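You operate a simulated robot arm through the tools that you are given. There is no shell and no other tool. Be economical: measure what you need, move in short steps, check, and stop when the job is done.

Carry out the task below with a simulated robot arm. There is one attempt and no reset: what you move stays moved.

Task
Fetch the yellow battery and stand it on the top of the workbench. Switch the silver wheelchair left brake off. Take the grey rag and leave it on the top of the workbench. Take the black foot and put it on the top of the press table. Take the flat grey lamp and leave it on the top of the cleaning table. Take the teal rag and put it on the top of the strap table. Take the short green carton and leave it in the inside of the delivery crate. Open the cleaner drawer. Any order will do. Set down upright: yellow battery, short green carton.

Only the result counts: the job must be done as asked and must still hold three seconds after the hand-in. Knocking over, shifting, dropping, spilling or breaking anything else fails it.

Robot
A 7-joint arm with a two-finger parallel gripper on a trunk, on a base that drives. Base frame: it is fixed to the floor where the robot stands at the start and does not move with it; the origin is under the middle of the robot, x ahead of it, y to its left, z up; the surface under the hand at the start is at about z = 0.72. Readings come in m, degrees, newtons and seconds.
With the tool pointing down near the work surface it reaches from about 0.3 to 0.72 m from the robot's upright axis, wherever it stands. Its first joint turns from -166.0 to 166.0 degrees. Places, roughly: black foot (4x4x4 cm) [8.2, -4, 0.8]; cleaner drawer [6, -4.2, 0.9]; flat grey lamp [10.25, -3.75, 0.75]; grey rag (7x10x3 cm) [7.8, -4.1, 0.8]; inside of the delivery crate [10.4, -2, 0.7]; short green carton [9.5, -2, 0.75]; silver wheelchair left brake [6.3, -1.7, 0.5]; teal rag (7x10x3 cm) [12, -3.9, 0.8]; top of the cleaning table [11.8, -4.1, 0.8]; top of the press table [5, -4.1, 0.8]; top of the strap table [10.5, -4.1, 0.8]; top of the workbench [3.2, -4, 0.9]; yellow battery [0.5, 0, 0.75]. Payload 1.57 kg.
The TCP is the grasp point between the finger pads, 0.03 m short of the fingertips. In the tool frame z runs along the fingers and y along their closing line. Largest opening 0.08 m; finger width 0.017, thickness 0.012; the body of the gripper, 0.04 by 0.082 m, starts 0.08 m behind the TCP.
Orientation is that of the tool frame in the base frame, as a unit quaternion [x, y, z, w]. With the fingers straight down and closing along the base's y, the tool's x points along the base's -x, its y along +y and its z along -z.

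Tools
- The arm moves only by the tool jog_arm. Its arguments are lists of equal length, an entry for each row: "offset": the shift along the base's x, y, z in m, a list of three; "delta_rot": the turn, a rotation vector about the base's x, y, z in degrees, a list of three; "jaw": the opening in per cent of the stroke, from 0 (shut) to 100 (fully open). In form: {"offset": [[dx, dy, dz], ...], "delta_rot": [[wx, wy, wz], ...], "jaw": [jaw, ...]}. A call has 1 to 8 rows; each row shifts and turns the commanded pose from where the row before left it. A row lasts 0.2 s, in which the tool goes at most 0.05 m and 8.6 degrees; a call with a longer step from one row to the next is refused whole, and so is a gripper value outside its range. Where a pose cannot be reached the arm comes as near as it can. A force on the tool above 40 N (or 10 N above the force at the start of the call, whichever is more), or a blocked arm, ends the call early, and 0.2 s more pass. Each finger travels about 0.072 m/s and halts on what it meets, pressing with about 41 N; the grip force reading is that of the motor and also rises with nothing between the fingers. The clock runs only during rows and for 0.2 s after the last one: add rows that do not move to give the fingers time. The reply holds the time, the measured pose of the TCP, the force on the tool along the base axes, the opening and the grip force, in the units named above and with some noise, with the torque about the TCP (base axes, N m) and any sound that the robot's microphone picked up, and new pictures: "show" is both (left out), scene, wrist or none.
- Cameras (640 x 400 px; columns grow to the right, rows downward): "scene" is now at [-0.0146, 0.1162, 1.3754]; the picture's right is [-0.31, -0.95, 0.00], its down [-0.69, 0.23, -0.68] and it looks along [0.65, -0.21, -0.73] (base axes); focal length 282 px, centre (320, 200). "wrist" rides on the gripper at [0.072, -0.007, -0.122] in the tool frame; the picture's right is [0.09, 1.00, 0.00], its down [-0.84, 0.08, -0.54] and it looks along [-0.54, 0.05, 0.84] (tool axes); focal length 238 px, centre (320, 200). There is no depth. A picture from a camera that has moved, and an enlarged one, comes with that camera's place and axes in the base frame and with its lens.
- lift_body(by): slides the trunk up (or, below 0, down) by that many m; the arm and the scene camera ride with it, the base frame stays. It gives what a move gives, with no picture.
- steer(legs): drives the robot by 1 to 6 legs, each [ahead, left, turn to the left] in m, m and degrees, along the robot's own axes; the way and the turn of a leg run together, so that a leg with both is an arc; at most 1.5 m and 180 degrees a leg. The arm and the cameras ride along, it lands a little off, and it stops where it bumps. It gives what a move gives, and a new picture of the scene camera.
- pan_tilt(pan, tilt): turns the head with the scene camera to pan (to the left, within 86 degrees either way) and tilt (down, from -29 to 69), counted from straight ahead of the robot. It gives what a move gives, and a new picture of the scene camera.
- zoom(camera, box): a new picture of the part [left, top, right, bottom] of that camera's present view, enlarged. No time passes.
- hand_in(): hands the job in; it is judged then, once.

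Go step by step. Nothing tells you exact positions but the pictures and the camera data: compare them with the known pose of the tool, close in by small moves and look again before you grip or let go. The budget is 207 turns and 260 pictures, counting those below and the enlarged ones. Unless the task says otherwise, let go and move clear before handing in, and close with one line.

The tools are called after "Emit:" as name(argument=value, ...) on one line, values as JSON. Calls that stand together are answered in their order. jog_arm: Moves the arm, as the interface text tells. Its arguments: {"type":"object","properties":{"offset":{"type":"array"},"delta_rot":{"type":"array"},"jaw":{"type":"array"},"show":{"type":"string","enum":["both","scene","wrist","none"]}},"required":["offset","delta_rot","jaw"]} The other tools are called the same way: lift_body (by) slides the trunk up or down; steer (legs) drives the base; pan_tilt (pan, tilt) turns the head that bears the scene camera; zoom (camera, box) takes an enlarged picture of a part of a camera's view; hand_in () hands the job in.

At the start:

```text
time: 0.0
ee_pos: [0.4087, 0.0466, 0.9819]
ee_rot: [0.0, 1.0, 0.0, 0.0]
ft_force: [-0.7, -0.4, 0.0]
moment: [-0.01, 0.03, 0.0]
width: 0.0803
finger_force: 0.0
trunk travel left (down, up): [-0.05, 0.065]
robot x, y, heading: [-0.0021, -0.0018, -0.1]
head pan, tilt: [-18.0, 46.9]
```

scene: 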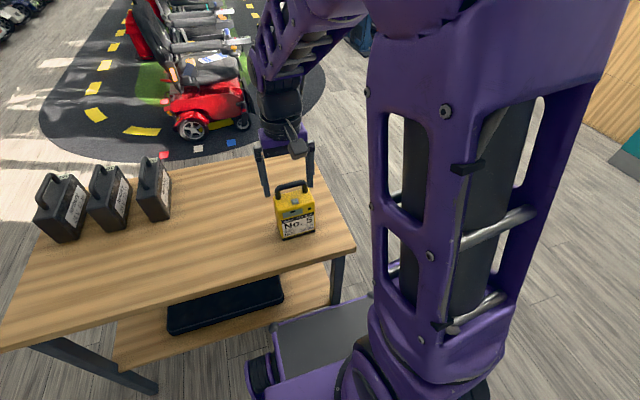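
wrist: 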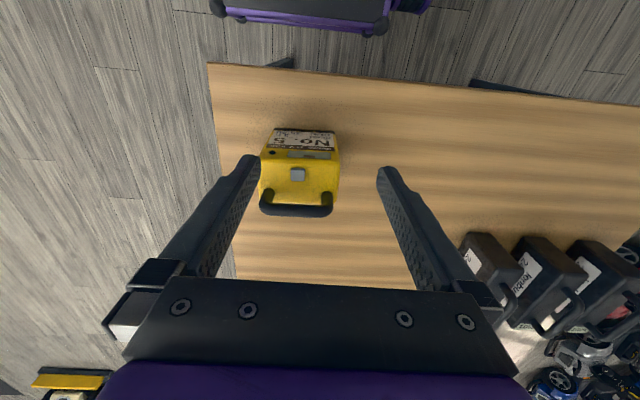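

I see the yellow battery with a handle on top, just ahead of the gripper. I'll zoom in on it from both cameras to size it before gripping.

Emit:
zoom(camera="scene", box=[240, 130, 360, 250])

Emit:
zoom(camera="wrist", box=[220, 100, 380, 240])

```text
3.33 times, centred on (300, 190) of scene
camera zoom: at [-0.0146, 0.1162, 1.3754], right [-0.31, -0.95, 0.0], down [-0.69, 0.23, -0.68], along [0.65, -0.21, -0.73], focal length 941 px, centre (387, 233)
```

zoom: 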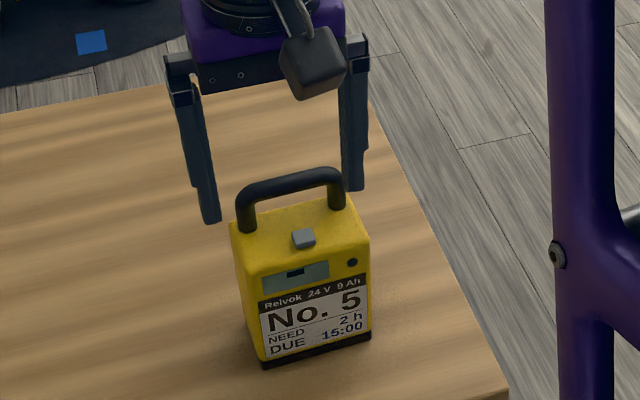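

```text
2.86 times, centred on (300, 170) of wrist
camera zoom: at [0.3372, 0.0389, 1.1048], right [-0.09, 1.0, 0.0], down [0.84, 0.08, 0.54], along [0.54, 0.05, -0.84], focal length 681 px, centre (377, 286)
```

zoom: 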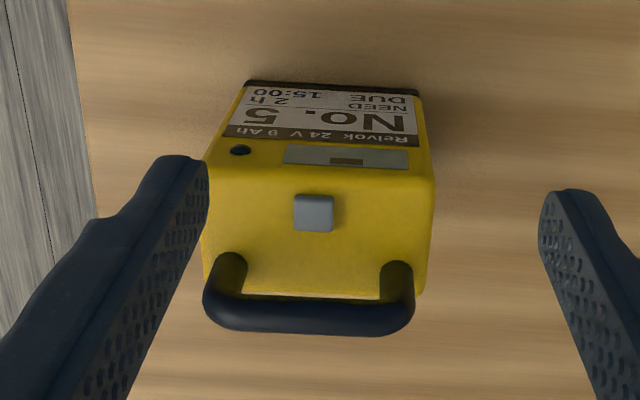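

The battery body is about 9.5 by 8.5 cm, too wide to grip. Its bar handle runs along y at about [0.515, 0.025, 0.855], so I'll turn the gripper 90° and move over the handle.

Emit:
jog_arm(offset=[[0.013, -0.003, 0], [0.013, -0.003, 0], [0.013, -0.003, 0], [0.013, -0.003, 0], [0.013, -0.003, 0], [0.013, -0.003, 0], [0.013, -0.002, 0], [0.013, -0.002, 0]], delta_rot=[[0, 0, 8.5], [0, 0, 8.5], [0, 0, 8.5], [0, 0, 8.5], [0, 0, 8.5], [0, 0, 8.5], [0, 0, 8.5], [0, 0, 8.5]], jaw=[100, 100, 100, 100, 100, 100, 100, 100], show="none")

Emit:
jog_arm(offset=[[0, 0, -0.01], [0, 0, -0.02], [0, 0, -0.02]], delta_rot=[[0, 0, 8.5], [0, 0, 8.5], [0, 0, 5]], jaw=[100, 100, 100], show="both")

```text
time: 1.8
ee_pos: [0.5132, 0.0245, 0.9805]
ee_rot: [-0.56, 0.828, 0.0, 0.0]
ft_force: [-0.1, -0.3, -0.3]
moment: [-0.05, 0.03, -0.02]
width: 0.08
finger_force: 0.1
trunk travel left (down, up): [-0.05, 0.065]
robot x, y, heading: [0.0008, -0.0008, -0.1]
head pan, tilt: [-18.0, 46.9]
```

```text
time: 2.6
ee_pos: [0.5126, 0.0253, 0.9314]
ee_rot: [0.708, -0.706, 0.0, 0.0]
ft_force: [0.2, -0.3, 0.3]
moment: [0.01, 0.01, -0.01]
width: 0.08
finger_force: 0.1
trunk travel left (down, up): [-0.05, 0.065]
robot x, y, heading: [0.0005, 0.0011, -0.2]
head pan, tilt: [-18.0, 46.9]
camera scene: at [-0.0147, 0.1162, 1.3755], right [-0.31, -0.95, 0.0], down [-0.69, 0.23, -0.68], along [0.65, -0.21, -0.73], focal length 282 px, centre (320, 200)
camera wrist: at [0.5192, -0.0468, 1.0544], right [-1.0, -0.09, 0.0], down [-0.08, 0.84, 0.54], along [-0.05, 0.54, -0.84], focal length 238 px, centre (320, 200)
```

scene: 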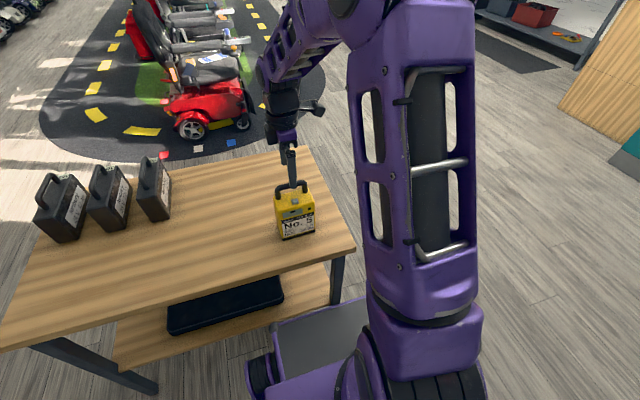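
wrist: 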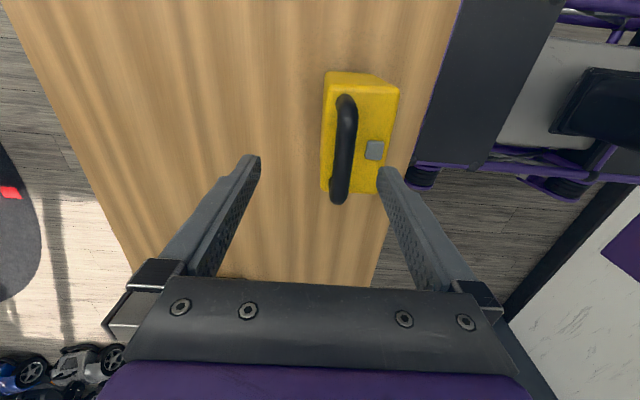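

The three views now put the bar nearer [0.495, 0.024, 0.88]. I'll shift over it and lower a little so the fingers straddle it, then look.

Emit:
jog_arm(offset=[[-0.018, 0, 0], [0, 0, -0.015], [0, 0, 0]], delta_rot=[[0, 0, 0], [0, 0, 0], [0, 0, 0]], jaw=[100, 100, 100], show="wrist")

Emit:
zoom(camera="scene", box=[230, 120, 370, 250])

```text
time: 3.4
ee_pos: [0.4957, 0.0252, 0.9163]
ee_rot: [-0.706, 0.708, 0.0, 0.0]
ft_force: [0.4, 0.2, 0.3]
moment: [0.03, 0.02, 0.01]
width: 0.0801
finger_force: 0.1
trunk travel left (down, up): [-0.05, 0.065]
robot x, y, heading: [0.0034, 0.0026, 0.0]
head pan, tilt: [-18.0, 46.9]
camera wrist: at [0.5019, -0.0477, 1.0399], right [-1.0, -0.09, 0.0], down [-0.08, 0.84, 0.54], along [-0.05, 0.54, -0.84], focal length 238 px, centre (320, 200)
```

wrist: 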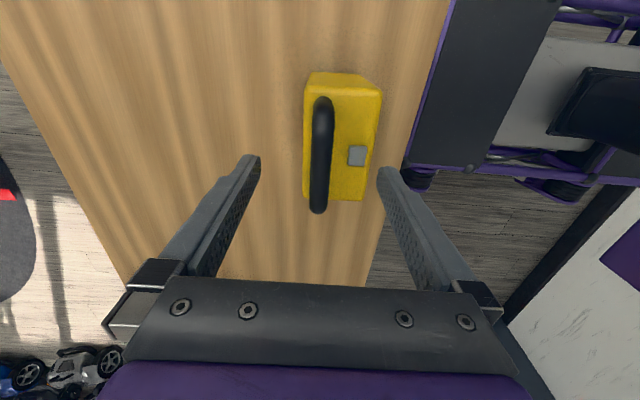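

```text
3.08 times, centred on (300, 185) of scene
camera zoom: at [-0.0146, 0.1162, 1.3754], right [-0.31, -0.95, 0.0], down [-0.69, 0.23, -0.68], along [0.65, -0.21, -0.73], focal length 868 px, centre (382, 246)
```

zoom: 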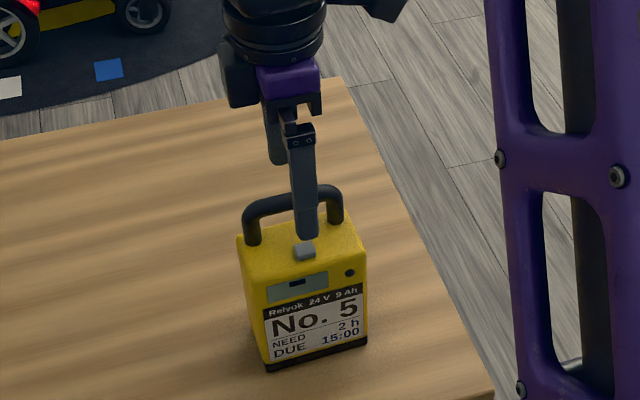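

The bar is centred between the fingers with their tips just at its height. I'll lower 1.2 cm, staying above the grey button, and close gently.

Emit:
jog_arm(offset=[[0.001, 0, -0.006], [0, 0, -0.006], [0, 0, 0], [0, 0, 0], [0, 0, 0]], delta_rot=[[0, 0, 0], [0, 0, 0], [0, 0, 0], [0, 0, 0], [0, 0, 0]], jaw=[100, 100, 70, 40, 40], show="wrist")

Emit:
zoom(camera="scene", box=[230, 120, 370, 250])

```text
time: 4.6
ee_pos: [0.4962, 0.0245, 0.9052]
ee_rot: [-0.707, 0.707, 0.0, 0.0]
ft_force: [-0.1, -0.2, -0.2]
moment: [-0.01, -0.01, 0.01]
width: 0.0321
finger_force: 0.1
trunk travel left (down, up): [-0.05, 0.065]
robot x, y, heading: [-0.002, 0.0005, -0.1]
head pan, tilt: [-18.0, 46.9]
camera wrist: at [0.5028, -0.048, 1.028], right [-1.0, -0.09, 0.0], down [-0.08, 0.84, 0.54], along [-0.05, 0.54, -0.84], focal length 238 px, centre (320, 200)
```

wrist: 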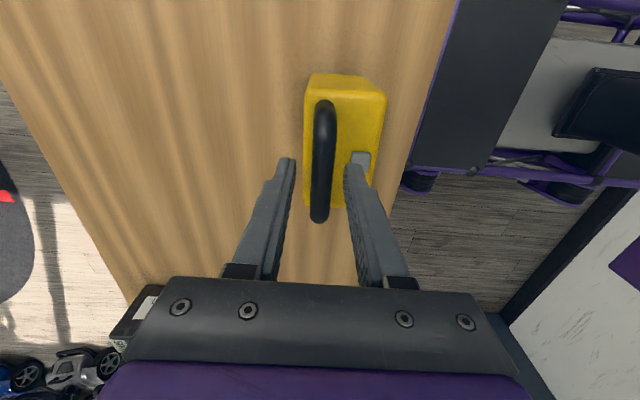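

```text
3.08 times, centred on (300, 185) of scene
camera zoom: at [-0.0146, 0.1162, 1.3754], right [-0.31, -0.95, 0.0], down [-0.69, 0.23, -0.68], along [0.65, -0.21, -0.73], focal length 868 px, centre (382, 246)
```

zoom: 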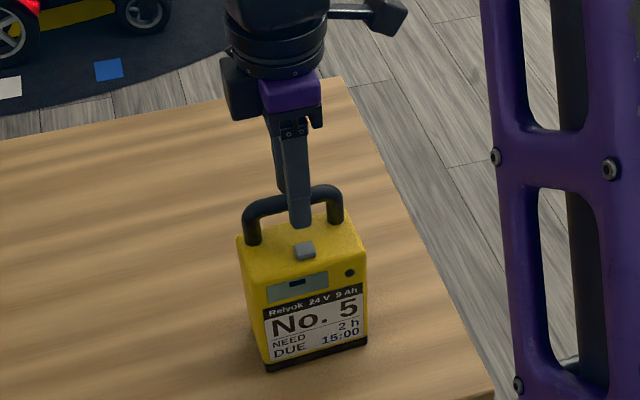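

The bar is at about z = 0.884 and the tips are 1 cm below it. I'll lower 7 mm more, then close fully.

Emit:
jog_arm(offset=[[0, 0, -0.004], [0, 0, -0.004], [0, 0, 0], [0, 0, 0], [0, 0, 0]], delta_rot=[[0, 0, 0], [0, 0, 0], [0, 0, 0], [0, 0, 0], [0, 0, 0]], jaw=[35, 35, 0, 0, 0], show="wrist")

```text
time: 5.8
ee_pos: [0.4958, 0.0248, 0.8963]
ee_rot: [-0.707, 0.707, -0.001, 0.0]
ft_force: [-2.9, 1.3, 0.8]
moment: [0.04, -0.03, 0.12]
width: 0.0148
finger_force: 30.9
trunk travel left (down, up): [-0.05, 0.065]
robot x, y, heading: [-0.0006, 0.0002, 0.3]
head pan, tilt: [-18.0, 46.9]
camera wrist: at [0.5024, -0.0477, 1.0201], right [-1.0, -0.09, 0.0], down [-0.08, 0.84, 0.54], along [-0.05, 0.54, -0.84], focal length 238 px, centre (320, 200)
```

wrist: 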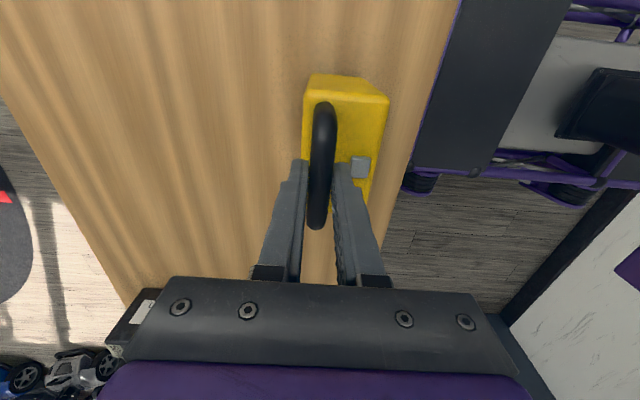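

The bar is gripped (14.8 mm wide). Now I'll lift.

Emit:
jog_arm(offset=[[0, 0, 0.01], [0, 0, 0.02], [0, 0, 0.03], [0, 0, 0.03], [0, 0, 0.03], [0, 0, 0.03], [0, 0, 0.02], [0, 0, 0]], delta_rot=[[0, 0, 0], [0, 0, 0], [0, 0, 0], [0, 0, 0], [0, 0, 0], [0, 0, 0], [0, 0, 0], [0, 0, 0]], jaw=[0, 0, 0, 0, 0, 0, 0, 0], show="both")

```text
time: 7.6
ee_pos: [0.4964, 0.0238, 1.0678]
ee_rot: [-0.707, 0.707, 0.001, 0.0]
ft_force: [-0.7, -0.3, -12.2]
moment: [-0.05, 0.02, 0.0]
width: 0.0145
finger_force: 31.5
trunk travel left (down, up): [-0.05, 0.065]
robot x, y, heading: [0.0006, -0.0009, 0.0]
head pan, tilt: [-18.0, 46.9]
camera scene: at [-0.0139, 0.1162, 1.3754], right [-0.31, -0.95, 0.0], down [-0.69, 0.23, -0.68], along [0.65, -0.21, -0.73], focal length 282 px, centre (320, 200)
camera wrist: at [0.5035, -0.0482, 1.1895], right [-1.0, -0.09, 0.0], down [-0.08, 0.84, 0.54], along [-0.05, 0.54, -0.84], focal length 238 px, centre (320, 200)
```

scene: 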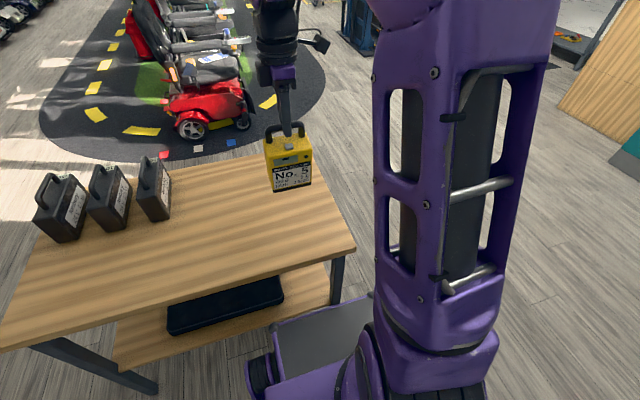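
wrist: 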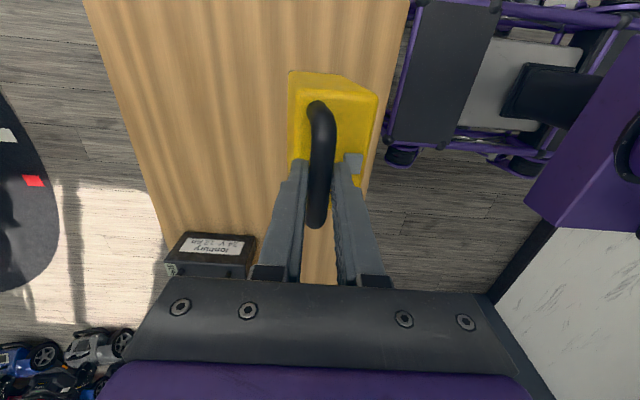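

The battery is held securely and level, about 1.2 kg. Before driving I'll look to the right and ahead, towards the workbench side.

Emit:
pan_tilt(pan=-50, tilt=12)

Emit:
pan_tilt(pan=-86, tilt=25)

Emit:
pan_tilt(pan=0, tilt=10)

```text
time: 8.6
ee_pos: [0.4972, 0.0247, 1.0657]
ee_rot: [0.707, -0.707, -0.001, 0.001]
ft_force: [-0.2, 0.1, -12.6]
moment: [-0.01, 0.01, 0.03]
width: 0.0145
finger_force: 30.8
trunk travel left (down, up): [-0.05, 0.065]
robot x, y, heading: [-0.0031, -0.0003, -0.0]
head pan, tilt: [-50.0, 12.0]
camera scene: at [-0.0296, 0.0696, 1.4298], right [-0.77, -0.64, 0.0], down [-0.14, 0.16, -0.98], along [0.63, -0.75, -0.21], focal length 282 px, centre (320, 200)
```

scene: 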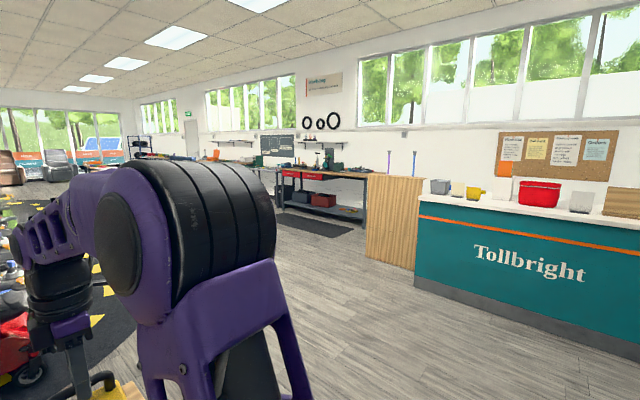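

```text
time: 9.6
ee_pos: [0.4975, 0.0244, 1.0663]
ee_rot: [-0.707, 0.707, 0.001, 0.0]
ft_force: [0.6, 0.4, -13.2]
moment: [-0.05, -0.01, 0.03]
width: 0.0147
finger_force: 30.7
trunk travel left (down, up): [-0.05, 0.065]
robot x, y, heading: [0.0001, -0.0008, 0.0]
head pan, tilt: [-85.9, 25.0]
camera scene: at [-0.083, 0.049, 1.4088], right [-1.0, -0.07, 0.0], down [-0.03, 0.42, -0.91], along [0.06, -0.9, -0.42], focal length 282 px, centre (320, 200)
```

scene: 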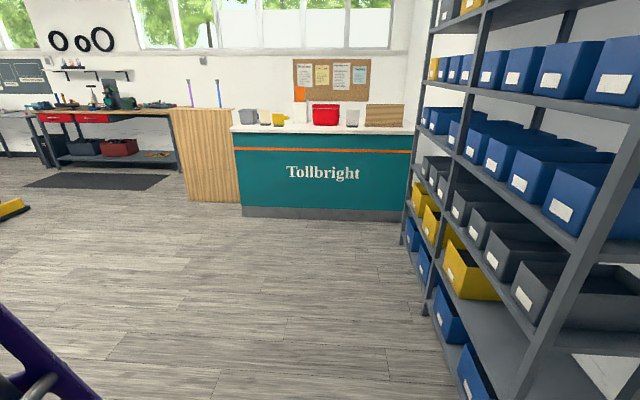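

```text
time: 11.2
ee_pos: [0.4972, 0.0235, 1.0659]
ee_rot: [-0.707, 0.708, 0.001, -0.001]
ft_force: [1.3, -0.6, -12.6]
moment: [-0.02, -0.01, 0.03]
width: 0.0146
finger_force: 30.5
trunk travel left (down, up): [-0.05, 0.065]
robot x, y, heading: [-0.0016, 0.0002, -0.0]
head pan, tilt: [0.0, 10.0]
camera scene: at [0.0034, 0.1409, 1.433], right [0.0, -1.0, 0.0], down [-0.17, 0.0, -0.98], along [0.98, 0.0, -0.17], focal length 282 px, centre (320, 200)
```

scene: 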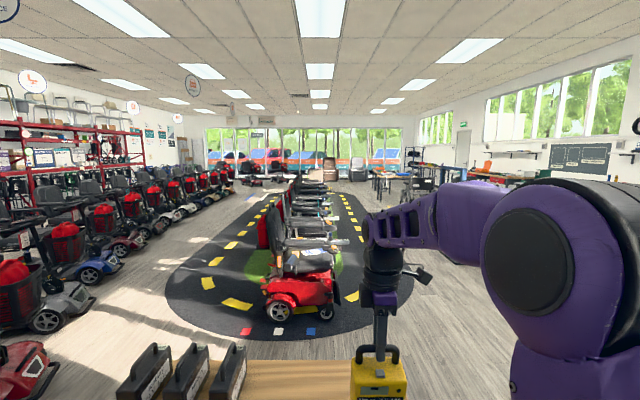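

The workbench with red drawers stands along the right-hand wall at about x = 3, y = −4, and the floor at y ≈ −1.4 is clear. I'll raise the battery and drive there by strafing, going ahead and then turning right.

Emit:
jog_arm(offset=[[-0.01, 0, 0.02], [-0.02, 0, 0.03], [-0.02, 0, 0.03], [-0.02, 0, 0.02]], delta_rot=[[0, 0, 0], [0, 0, 0], [0, 0, 0], [0, 0, 0]], jaw=[0, 0, 0, 0], show="none")

Emit:
steer(legs=[[-0.12, 0, 0], [0, -1.45, 0], [1.5, 0, 0], [1.45, 0, 0], [0, 0, -90]])

```text
time: 12.2
ee_pos: [0.4264, 0.0259, 1.1671]
ee_rot: [-0.707, 0.707, 0.001, -0.001]
ft_force: [0.6, -0.2, -13.0]
moment: [0.01, -0.02, 0.04]
width: 0.0145
finger_force: 31.3
trunk travel left (down, up): [-0.05, 0.065]
robot x, y, heading: [0.0008, 0.0021, -0.3]
head pan, tilt: [0.0, 10.0]
```

```text
time: 44.8
ee_pos: [2.8844, -1.8143, 1.1659]
ee_rot: [-0.029, 1.0, 0.001, -0.001]
ft_force: [0.6, -0.2, -12.5]
moment: [-0.01, 0.01, 0.02]
width: 0.0145
finger_force: 30.4
trunk travel left (down, up): [-0.05, 0.065]
robot x, y, heading: [2.8336, -1.3899, -86.4]
head pan, tilt: [0.0, 10.0]
camera scene: at [2.9734, -1.3842, 1.4331], right [-1.0, -0.06, 0.0], down [-0.01, 0.17, -0.98], along [0.06, -0.98, -0.17], focal length 282 px, centre (320, 200)
```

scene: 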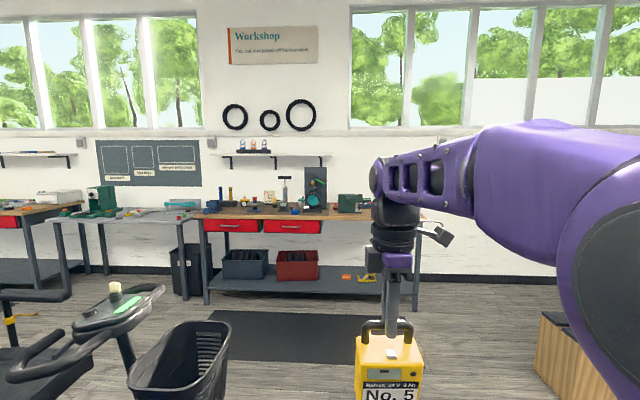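

I'm facing the workbench from 2.2 m away, with a mobility scooter and basket at left. I'll zoom to find free space on the top.

Emit:
zoom(camera="scene", box=[190, 160, 430, 310])

Emit:
pan_tilt(pan=15, tilt=45)

```text
2.67 times, centred on (310, 235) of scene
camera zoom: at [2.9734, -1.3842, 1.4331], right [-1.0, -0.06, 0.0], down [-0.01, 0.17, -0.98], along [0.06, -0.98, -0.17], focal length 753 px, centre (347, 107)
```

zoom: 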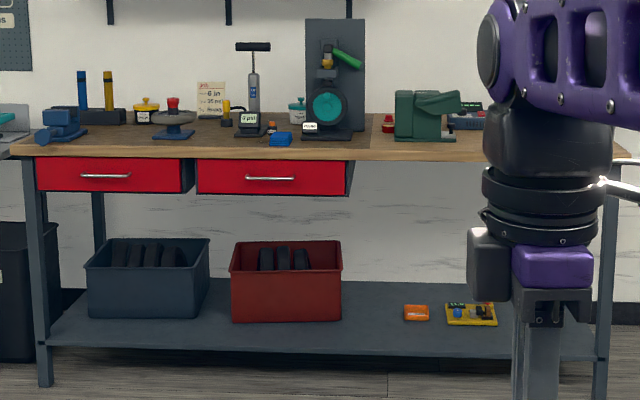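

```text
time: 45.8
ee_pos: [2.8856, -1.8157, 1.1651]
ee_rot: [-0.03, 1.0, 0.002, 0.0]
ft_force: [0.0, -0.7, -13.2]
moment: [-0.03, 0.04, -0.01]
width: 0.0147
finger_force: 30.5
trunk travel left (down, up): [-0.05, 0.065]
robot x, y, heading: [2.8323, -1.3904, -86.4]
head pan, tilt: [15.0, 45.0]
camera scene: at [2.9886, -1.3761, 1.3906], right [-0.97, -0.24, 0.0], down [-0.14, 0.58, -0.8], along [0.19, -0.78, -0.6], focal length 282 px, centre (320, 200)
```

scene: 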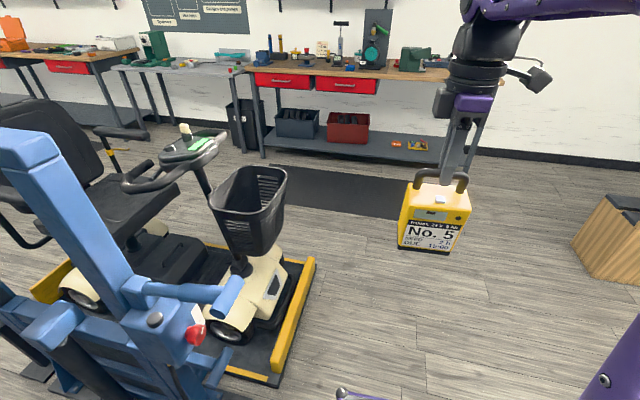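

A scooter platform edge lies at x ≈ 3.28 to my left, so I'll shift right 0.25 m, straighten, and go to about y = −2.85. Then I'll look at the bench from above.

Emit:
steer(legs=[[0, -0.25, -3.6], [1.4, 0, 0]])

Emit:
pan_tilt(pan=10, tilt=30)

```text
time: 55.4
ee_pos: [2.5979, -3.233, 1.1643]
ee_rot: [0.002, 1.0, 0.003, 0.0]
ft_force: [-0.4, -0.4, -12.6]
moment: [-0.02, 0.03, -0.03]
width: 0.015
finger_force: 30.9
trunk travel left (down, up): [-0.05, 0.065]
robot x, y, heading: [2.5717, -2.8016, -90.4]
head pan, tilt: [15.0, 45.0]
camera scene: at [2.728, -2.8001, 1.3878], right [-0.99, -0.16, 0.0], down [-0.1, 0.61, -0.78], along [0.13, -0.77, -0.62], focal length 282 px, centre (320, 200)
```

scene: 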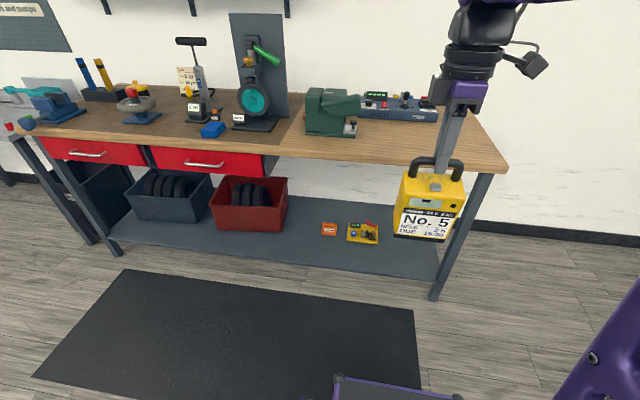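

```text
time: 56.2
ee_pos: [2.598, -3.2325, 1.1647]
ee_rot: [0.002, 1.0, 0.003, 0.001]
ft_force: [0.3, 0.5, -12.8]
moment: [-0.04, 0.03, -0.03]
width: 0.0144
finger_force: 30.2
trunk travel left (down, up): [-0.05, 0.065]
robot x, y, heading: [2.5716, -2.8043, -90.3]
head pan, tilt: [10.0, 30.0]
camera scene: at [2.7294, -2.8043, 1.4007], right [-0.99, -0.17, 0.0], down [-0.08, 0.49, -0.87], along [0.15, -0.85, -0.5], focal length 282 px, centre (320, 200)
```

scene: 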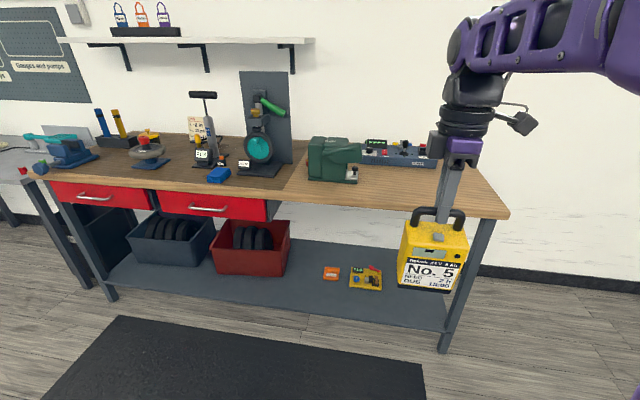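

There is a free band on the bench right of the green vise, about x 2.3–2.7, y −3.7 to −4.0. I'll move 0.41 m closer and then extend the arm over it.

Emit:
steer(legs=[[0.4, 0, 0]])

Emit:
jog_arm(offset=[[-0.01, -0.04, 0], [-0.01, -0.04, 0], [-0.01, -0.04, 0], [0, -0.04, 0], [0, -0.04, -0.01], [0, 0, -0.02], [0, 0, 0]], delta_rot=[[0, 0, 0], [0, 0, 0], [0, 0, 0], [0, 0, 0], [0, 0, 0], [0, 0, 0], [0, 0, 0]], jaw=[0, 0, 0, 0, 0, 0, 0], show="both")

```text
time: 58.7
ee_pos: [2.5937, -3.6285, 1.1633]
ee_rot: [0.004, 1.0, 0.003, 0.0]
ft_force: [-1.1, 0.3, -13.0]
moment: [-0.03, 0.03, -0.01]
width: 0.0145
finger_force: 30.8
trunk travel left (down, up): [-0.05, 0.065]
robot x, y, heading: [2.5742, -3.2038, -90.6]
head pan, tilt: [10.0, 30.0]
camera scene: at [2.7268, -3.201, 1.4007], right [-0.99, -0.17, 0.0], down [-0.08, 0.49, -0.87], along [0.14, -0.85, -0.5], focal length 282 px, centre (320, 200)
```

scene: 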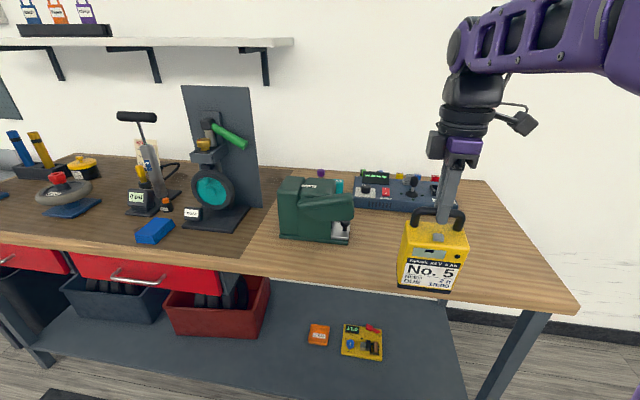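

```text
time: 60.3
ee_pos: [2.5655, -3.8277, 1.1353]
ee_rot: [0.005, 1.0, 0.003, 0.001]
ft_force: [0.5, -0.4, -13.0]
moment: [0.09, -0.02, 0.03]
width: 0.0146
finger_force: 30.8
trunk travel left (down, up): [-0.05, 0.065]
robot x, y, heading: [2.5693, -3.1997, -90.6]
head pan, tilt: [10.0, 30.0]
camera scene: at [2.7268, -3.2012, 1.4007], right [-0.99, -0.17, 0.0], down [-0.08, 0.49, -0.87], along [0.14, -0.85, -0.5], focal length 282 px, centre (320, 200)
camera wrist: at [2.4926, -3.8353, 1.2585], right [-0.08, 1.0, 0.01], down [0.84, 0.07, 0.54], along [0.54, 0.05, -0.84], focal length 238 px, centre (320, 200)
```

scene: 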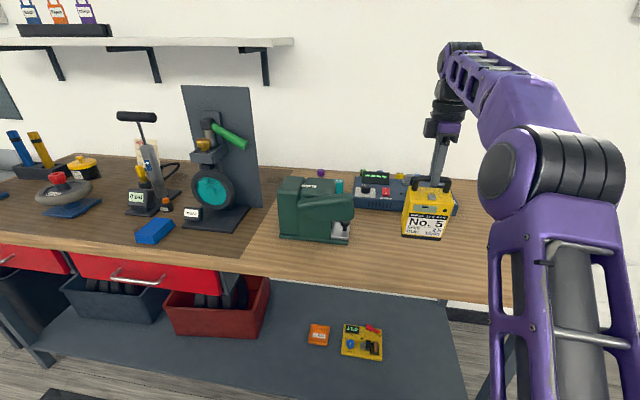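
wrist: 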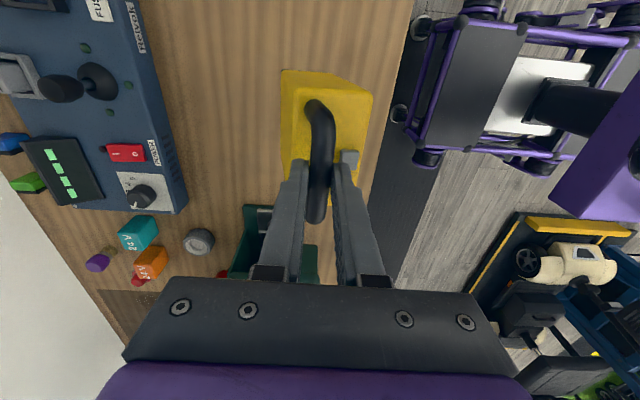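

The battery is over the free spot with its bottom at about 0.96. I'll lower it in small steps until the force shows contact.

Emit:
jog_arm(offset=[[0, 0, -0.015], [0, 0, -0.015], [0, 0, -0.01], [0, 0, -0.005], [0, 0, -0.005], [0, 0, 0]], delta_rot=[[0, 0, 0], [0, 0, 0], [0, 0, 0], [0, 0, 0], [0, 0, 0], [0, 0, 0]], jaw=[0, 0, 0, 0, 0, 0], show="scene")

```text
time: 61.7
ee_pos: [2.5633, -3.8289, 1.0837]
ee_rot: [0.004, 1.0, 0.004, 0.001]
ft_force: [0.2, -0.1, -12.3]
moment: [0.04, 0.0, -0.04]
width: 0.0146
finger_force: 30.9
trunk travel left (down, up): [-0.05, 0.065]
robot x, y, heading: [2.571, -3.2024, -90.5]
head pan, tilt: [10.0, 30.0]
camera scene: at [2.7268, -3.2014, 1.4007], right [-0.99, -0.17, 0.0], down [-0.08, 0.49, -0.87], along [0.14, -0.85, -0.5], focal length 282 px, centre (320, 200)
```

scene: 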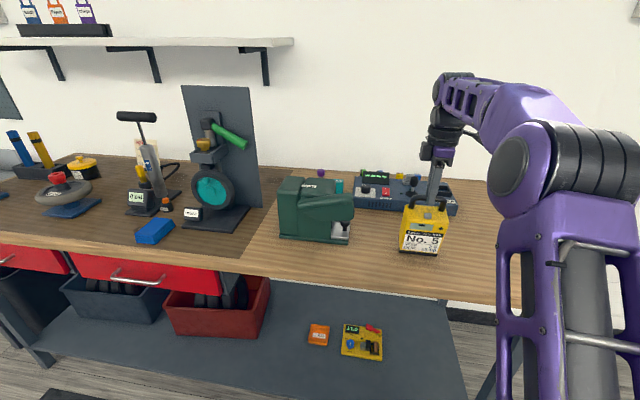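

There is no contact yet, so I'll continue in 5 mm steps.

Emit:
jog_arm(offset=[[0, 0, -0.005], [0, 0, -0.005], [0, 0, -0.003], [0, 0, 0]], delta_rot=[[0, 0, 0], [0, 0, 0], [0, 0, 0], [0, 0, 0]], jaw=[0, 0, 0, 0], show="none")

Emit:
zoom(camera="scene", box=[370, 170, 490, 290])

```text
time: 62.7
ee_pos: [2.5646, -3.8279, 1.0702]
ee_rot: [0.004, 1.0, 0.003, 0.0]
ft_force: [0.0, 0.0, -12.4]
moment: [0.08, -0.01, -0.01]
width: 0.0148
finger_force: 30.5
trunk travel left (down, up): [-0.05, 0.065]
robot x, y, heading: [2.5719, -3.2028, -90.5]
head pan, tilt: [10.0, 30.0]
```

```text
3.33 times, centred on (430, 230) of scene
camera zoom: at [2.7268, -3.2013, 1.4007], right [-0.99, -0.17, 0.0], down [-0.08, 0.49, -0.87], along [0.14, -0.85, -0.5], focal length 941 px, centre (-47, 100)
```

zoom: 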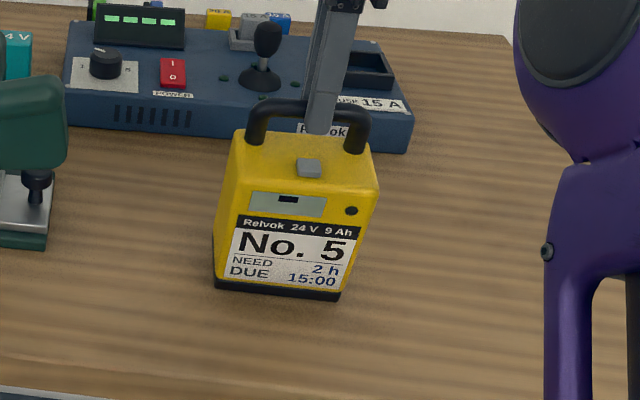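

Emit:
jog_arm(offset=[[0, 0, -0.005], [0, 0, -0.005], [0, 0, -0.004], [0, 0, 0]], delta_rot=[[0, 0, 0], [0, 0, 0], [0, 0, 0], [0, 0, 0]], jaw=[0, 0, 0, 0], show="none")

Emit:
zoom(camera="scene", box=[370, 170, 490, 290])

```text
time: 63.7
ee_pos: [2.5653, -3.8272, 1.0597]
ee_rot: [0.004, 1.0, 0.0, 0.0]
ft_force: [0.9, -3.5, 26.9]
moment: [-0.09, 0.02, -0.01]
width: 0.014
finger_force: 30.7
trunk travel left (down, up): [-0.05, 0.065]
robot x, y, heading: [2.5716, -3.2013, -90.3]
head pan, tilt: [10.0, 30.0]
```

```text
3.33 times, centred on (430, 230) of scene
camera zoom: at [2.7269, -3.1986, 1.4009], right [-0.99, -0.17, 0.0], down [-0.08, 0.49, -0.87], along [0.14, -0.85, -0.5], focal length 941 px, centre (-47, 100)
```

zoom: 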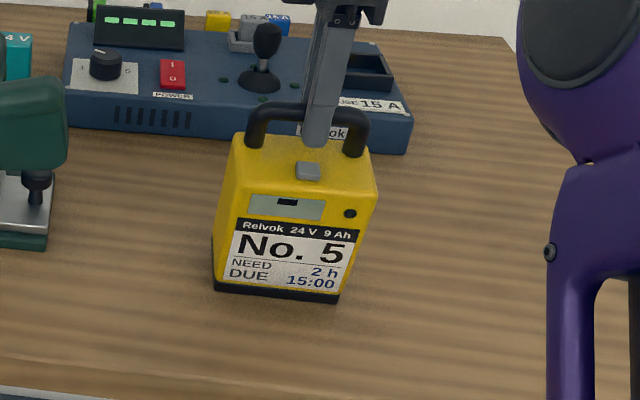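

The battery is down; the bench top is at about z = 0.885. I'll ease off, open partway and rise.

Emit:
jog_arm(offset=[[0, 0, 0.003], [0, 0, 0], [0, 0, 0], [0, 0, 0.01], [0, 0, 0.03], [0, 0, 0.05], [0, 0.04, 0.03], [0, 0.04, 0]], delta_rot=[[0, 0, 0], [0, 0, 0], [0, 0, 0], [0, 0, 0], [0, 0, 0], [0, 0, 0], [0, 0, 0], [0, 0, 0]], jaw=[0, 20, 35, 35, 35, 35, 35, 35], show="scene")

```text
time: 65.5
ee_pos: [2.5643, -3.7483, 1.1809]
ee_rot: [0.005, 1.0, 0.003, 0.001]
ft_force: [-0.1, -0.1, -0.3]
moment: [0.06, 0.0, -0.01]
width: 0.0277
finger_force: 0.1
trunk travel left (down, up): [-0.05, 0.065]
robot x, y, heading: [2.5709, -3.2013, -90.3]
head pan, tilt: [10.0, 30.0]
camera scene: at [2.7268, -3.2004, 1.4007], right [-0.99, -0.17, 0.0], down [-0.08, 0.49, -0.87], along [0.14, -0.85, -0.5], focal length 282 px, centre (320, 200)
```

scene: 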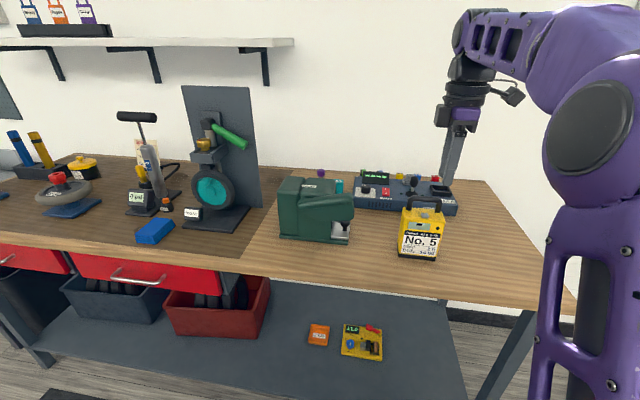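

The battery stands on the bench. Next I'll back off, turn to face along +x, and look down the aisle.

Emit:
steer(legs=[[-0.25, 0, 0], [0, 0, 90]])

Emit:
pan_tilt(pan=0, tilt=20)

Emit:
pan_tilt(pan=45, tilt=25)

```text
time: 71.2
ee_pos: [3.1212, -2.9687, 1.1801]
ee_rot: [-0.698, 0.716, 0.002, -0.002]
ft_force: [-0.1, -0.1, 0.9]
moment: [0.0, 0.02, 0.02]
width: 0.028
finger_force: 0.1
trunk travel left (down, up): [-0.05, 0.065]
robot x, y, heading: [2.5716, -2.9531, -1.6]
head pan, tilt: [10.0, 30.0]
camera scene: at [2.5761, -2.7973, 1.4008], right [0.15, -0.99, 0.0], down [-0.49, -0.07, -0.87], along [0.86, 0.13, -0.5], focal length 282 px, centre (320, 200)
```

scene: 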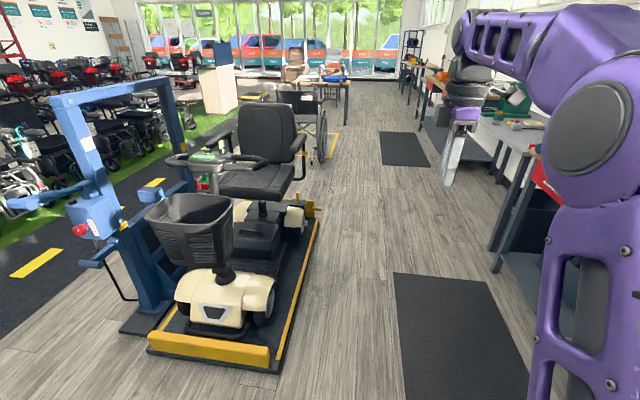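

```text
time: 71.9
ee_pos: [3.1201, -2.9698, 1.1808]
ee_rot: [-0.699, 0.716, 0.001, -0.002]
ft_force: [0.7, -0.1, 0.2]
moment: [0.01, -0.02, -0.02]
width: 0.028
finger_force: 0.0
trunk travel left (down, up): [-0.05, 0.065]
robot x, y, heading: [2.5777, -2.953, -1.4]
head pan, tilt: [0.0, 20.0]
camera scene: at [2.5797, -2.813, 1.4168], right [-0.02, -1.0, 0.0], down [-0.34, 0.01, -0.94], along [0.94, -0.02, -0.34], focal length 282 px, centre (320, 200)
```

scene: 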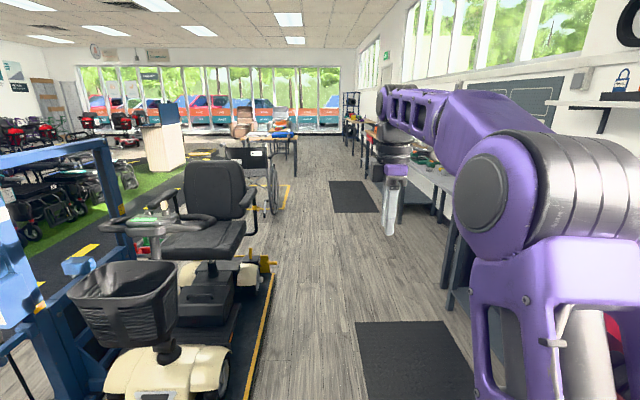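

```text
time: 73.0
ee_pos: [3.1221, -2.9686, 1.1811]
ee_rot: [-0.699, 0.715, 0.002, -0.002]
ft_force: [0.2, 0.2, 0.7]
moment: [0.01, 0.0, 0.0]
width: 0.0278
finger_force: 0.1
trunk travel left (down, up): [-0.05, 0.065]
robot x, y, heading: [2.5768, -2.9564, -1.3]
head pan, tilt: [45.0, 25.0]
camera scene: at [2.5534, -2.7473, 1.4087], right [0.69, -0.72, 0.0], down [-0.31, -0.29, -0.91], along [0.66, 0.62, -0.42], focal length 282 px, centre (320, 200)
```

scene: 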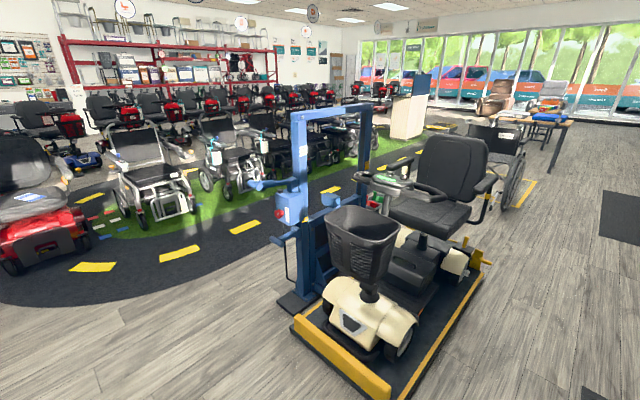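

The aisle at y ≈ −3 is clear, with the platform edge at y ≈ −2.44 and the benches at −3.6. I'll drive to x ≈ 6 and look at the drawer on the right and the wheelchair on the left.

Emit:
steer(legs=[[1.5, 0, 1.4], [1.5, 0, 0], [0.4, 0, 0]])

Emit:
pan_tilt(pan=-70, tilt=30)

Emit:
pan_tilt(pan=75, tilt=38)

```text
time: 89.3
ee_pos: [6.4718, -2.9365, 1.1798]
ee_rot: [0.71, -0.704, -0.001, 0.001]
ft_force: [-0.5, -0.9, 0.4]
moment: [0.04, 0.0, 0.0]
width: 0.0279
finger_force: 0.1
trunk travel left (down, up): [-0.05, 0.065]
robot x, y, heading: [5.9249, -2.9338, 0.5]
head pan, tilt: [45.0, 25.0]
camera scene: at [5.8971, -2.7305, 1.4087], right [0.71, -0.7, 0.0], down [-0.3, -0.3, -0.91], along [0.64, 0.65, -0.42], focal length 282 px, centre (320, 200)
```

scene: 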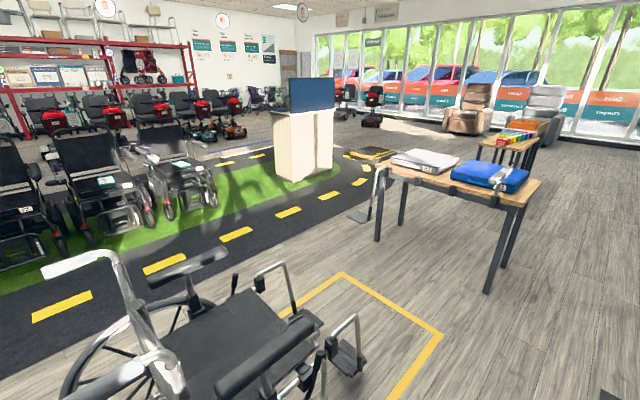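

```text
time: 91.3
ee_pos: [6.4719, -2.9357, 1.1804]
ee_rot: [0.709, -0.705, -0.001, 0.003]
ft_force: [0.8, -0.3, -0.1]
moment: [-0.01, -0.03, 0.02]
width: 0.0276
finger_force: 0.1
trunk travel left (down, up): [-0.05, 0.065]
robot x, y, heading: [5.9265, -2.9373, 0.3]
head pan, tilt: [-70.0, 30.0]
camera scene: at [5.864, -2.8809, 1.4008], right [-0.94, -0.35, 0.0], down [-0.17, 0.47, -0.87], along [0.3, -0.81, -0.5], focal length 282 px, centre (320, 200)
```

scene: 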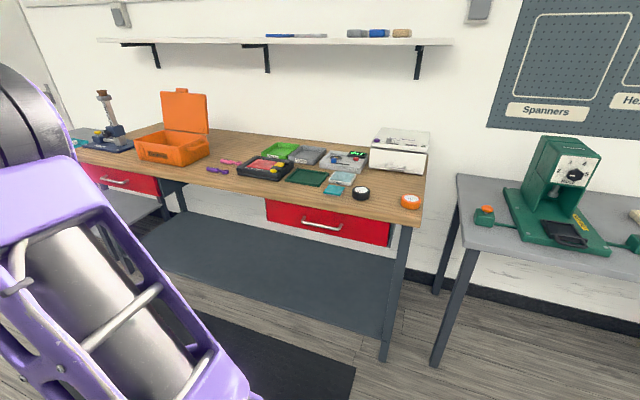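

```text
time: 93.6
ee_pos: [6.4722, -2.9345, 1.1815]
ee_rot: [0.709, -0.705, -0.003, 0.002]
ft_force: [-0.2, -1.2, 0.3]
moment: [-0.02, 0.01, -0.03]
width: 0.0282
finger_force: 0.0
trunk travel left (down, up): [-0.05, 0.065]
robot x, y, heading: [5.9246, -2.9385, 0.4]
head pan, tilt: [75.0, 38.0]
camera scene: at [5.8543, -2.7126, 1.3884], right [0.97, -0.25, 0.0], down [-0.16, -0.6, -0.79], along [0.2, 0.76, -0.62], focal length 282 px, centre (320, 200)
```

scene: 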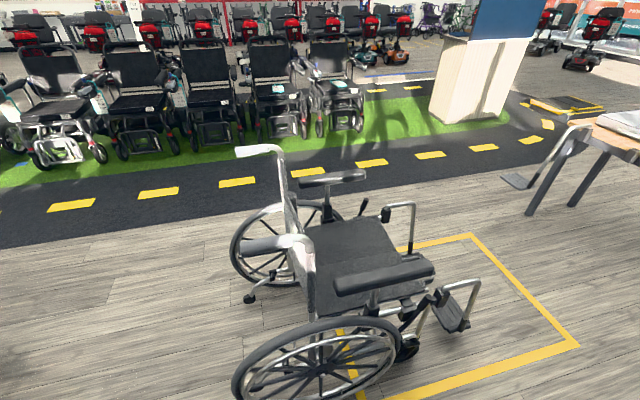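

The wheelchair faces +x, so its left brake is on the far (+y) side and I'll have to go round for it. The white box on the bench at about [5.95, −4.1] is probably the cleaner, so I'll turn to the bench and look.

Emit:
steer(legs=[[0, 0, -90]])

Emit:
pan_tilt(pan=0, tilt=30)

Emit:
zoom(camera="scene", box=[260, 100, 460, 220])

```text
time: 97.9
ee_pos: [5.9309, -3.4846, 1.1803]
ee_rot: [-0.009, 1.0, 0.003, -0.001]
ft_force: [-0.3, -0.7, 0.5]
moment: [0.0, 0.01, -0.01]
width: 0.0279
finger_force: 0.1
trunk travel left (down, up): [-0.05, 0.065]
robot x, y, heading: [5.9275, -2.9379, -89.4]
head pan, tilt: [75.0, 38.0]
camera scene: at [6.1456, -2.8641, 1.3884], right [-0.24, -0.97, 0.0], down [-0.6, 0.15, -0.79], along [0.76, -0.19, -0.62], focal length 282 px, centre (320, 200)
```

scene: 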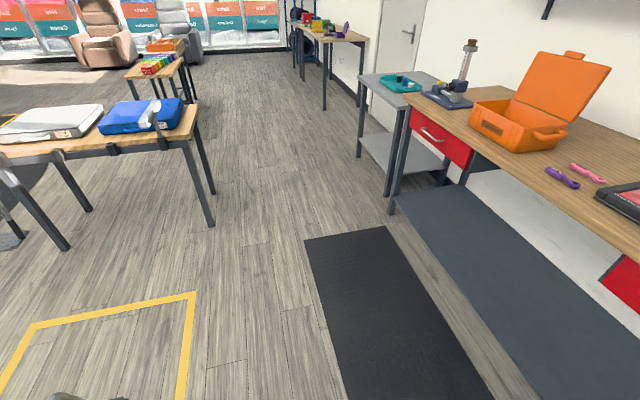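

```text
time: 99.3
ee_pos: [5.9295, -3.4833, 1.1804]
ee_rot: [-0.008, 1.0, 0.002, 0.0]
ft_force: [0.4, -0.3, 0.0]
moment: [0.07, 0.02, 0.02]
width: 0.0277
finger_force: 0.1
trunk travel left (down, up): [-0.05, 0.065]
robot x, y, heading: [5.9225, -2.9357, -88.9]
head pan, tilt: [0.0, 30.0]
camera scene: at [6.0634, -2.9336, 1.4007], right [-1.0, -0.02, 0.0], down [-0.01, 0.5, -0.87], along [0.02, -0.87, -0.5], focal length 282 px, centre (320, 200)
```

scene: 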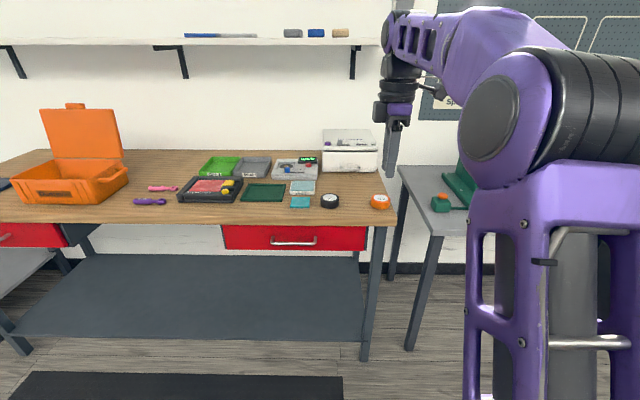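

```text
3.20 times, centred on (360, 160) of scene
camera zoom: at [6.0634, -2.9336, 1.4007], right [-1.0, -0.02, 0.0], down [-0.01, 0.5, -0.87], along [0.02, -0.87, -0.5], focal length 903 px, centre (192, 328)
```

zoom: 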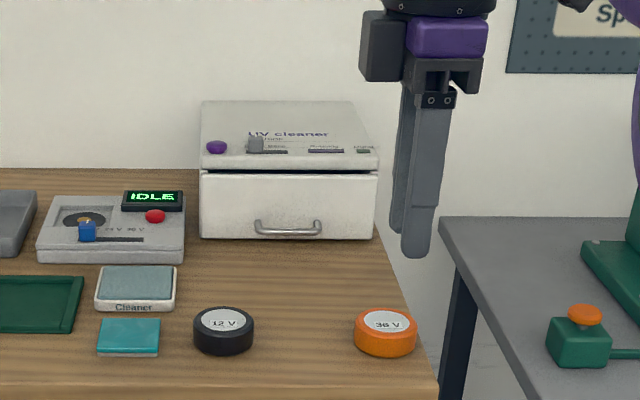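

It's a UV cleaner with a drawer and bow handle at about [5.96, −4.04, 0.92]; two battery pucks stand at y ≈ −3.79. I'll drive 0.3 m closer with the arm above everything and look at the handle.

Emit:
steer(legs=[[0.28, 0, -0.8]])

Emit:
pan_tilt(pan=0, tilt=60)

Emit:
zoom(camera="wrist", box=[0, 0, 640, 400])

```text
time: 101.3
ee_pos: [5.9245, -3.7631, 1.1819]
ee_rot: [0.0, 1.0, 0.002, 0.0]
ft_force: [0.4, -0.4, -0.1]
moment: [0.01, 0.0, 0.01]
width: 0.0279
finger_force: 0.0
trunk travel left (down, up): [-0.05, 0.065]
robot x, y, heading: [5.9264, -3.2161, -90.0]
head pan, tilt: [0.0, 30.0]
camera scene: at [6.0658, -3.2152, 1.4007], right [-1.0, 0.0, 0.0], down [0.0, 0.5, -0.87], along [0.0, -0.87, -0.5], focal length 282 px, centre (320, 200)
```

scene: 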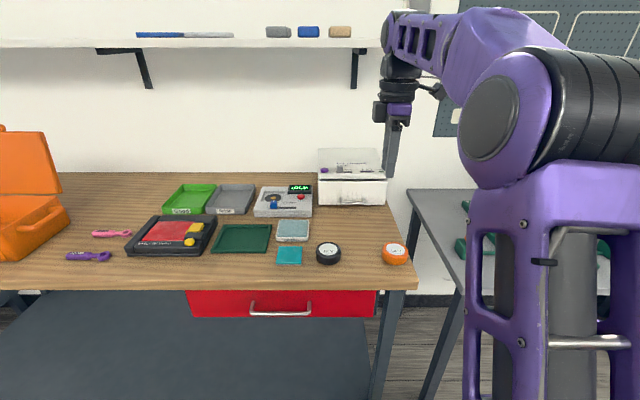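

```text
time: 102.2
ee_pos: [5.9242, -3.7638, 1.1806]
ee_rot: [0.0, 1.0, 0.002, 0.0]
ft_force: [-0.3, -0.5, -0.4]
moment: [-0.01, -0.01, 0.02]
width: 0.0279
finger_force: 0.0
trunk travel left (down, up): [-0.05, 0.065]
robot x, y, heading: [5.924, -3.2115, -89.8]
head pan, tilt: [0.0, 60.0]
camera scene: at [6.0658, -3.1915, 1.3587], right [-1.0, 0.0, 0.0], down [0.0, 0.87, -0.5], along [0.0, -0.5, -0.87], focal length 282 px, centre (320, 200)
```

scene: 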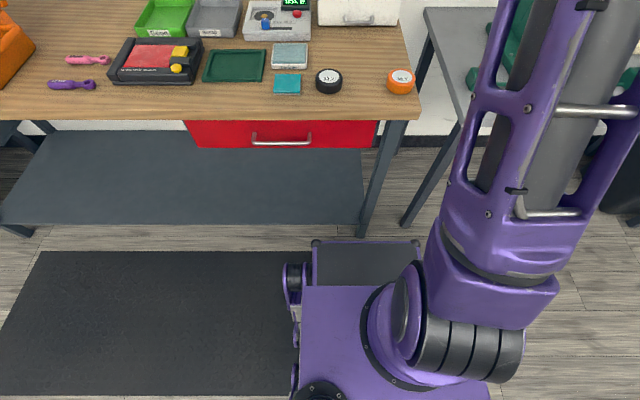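

```text
1.00 times, centred on (320, 200) of wrist (not enlarged: the box is as wide or as high as the picture)
camera zoom: at [5.8521, -3.7714, 1.3038], right [-0.09, 1.0, 0.01], down [0.84, 0.08, 0.54], along [0.54, 0.05, -0.84], focal length 238 px, centre (320, 200)
```

zoom: 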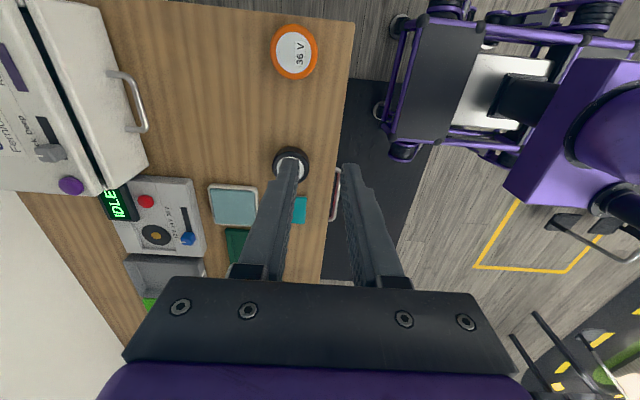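

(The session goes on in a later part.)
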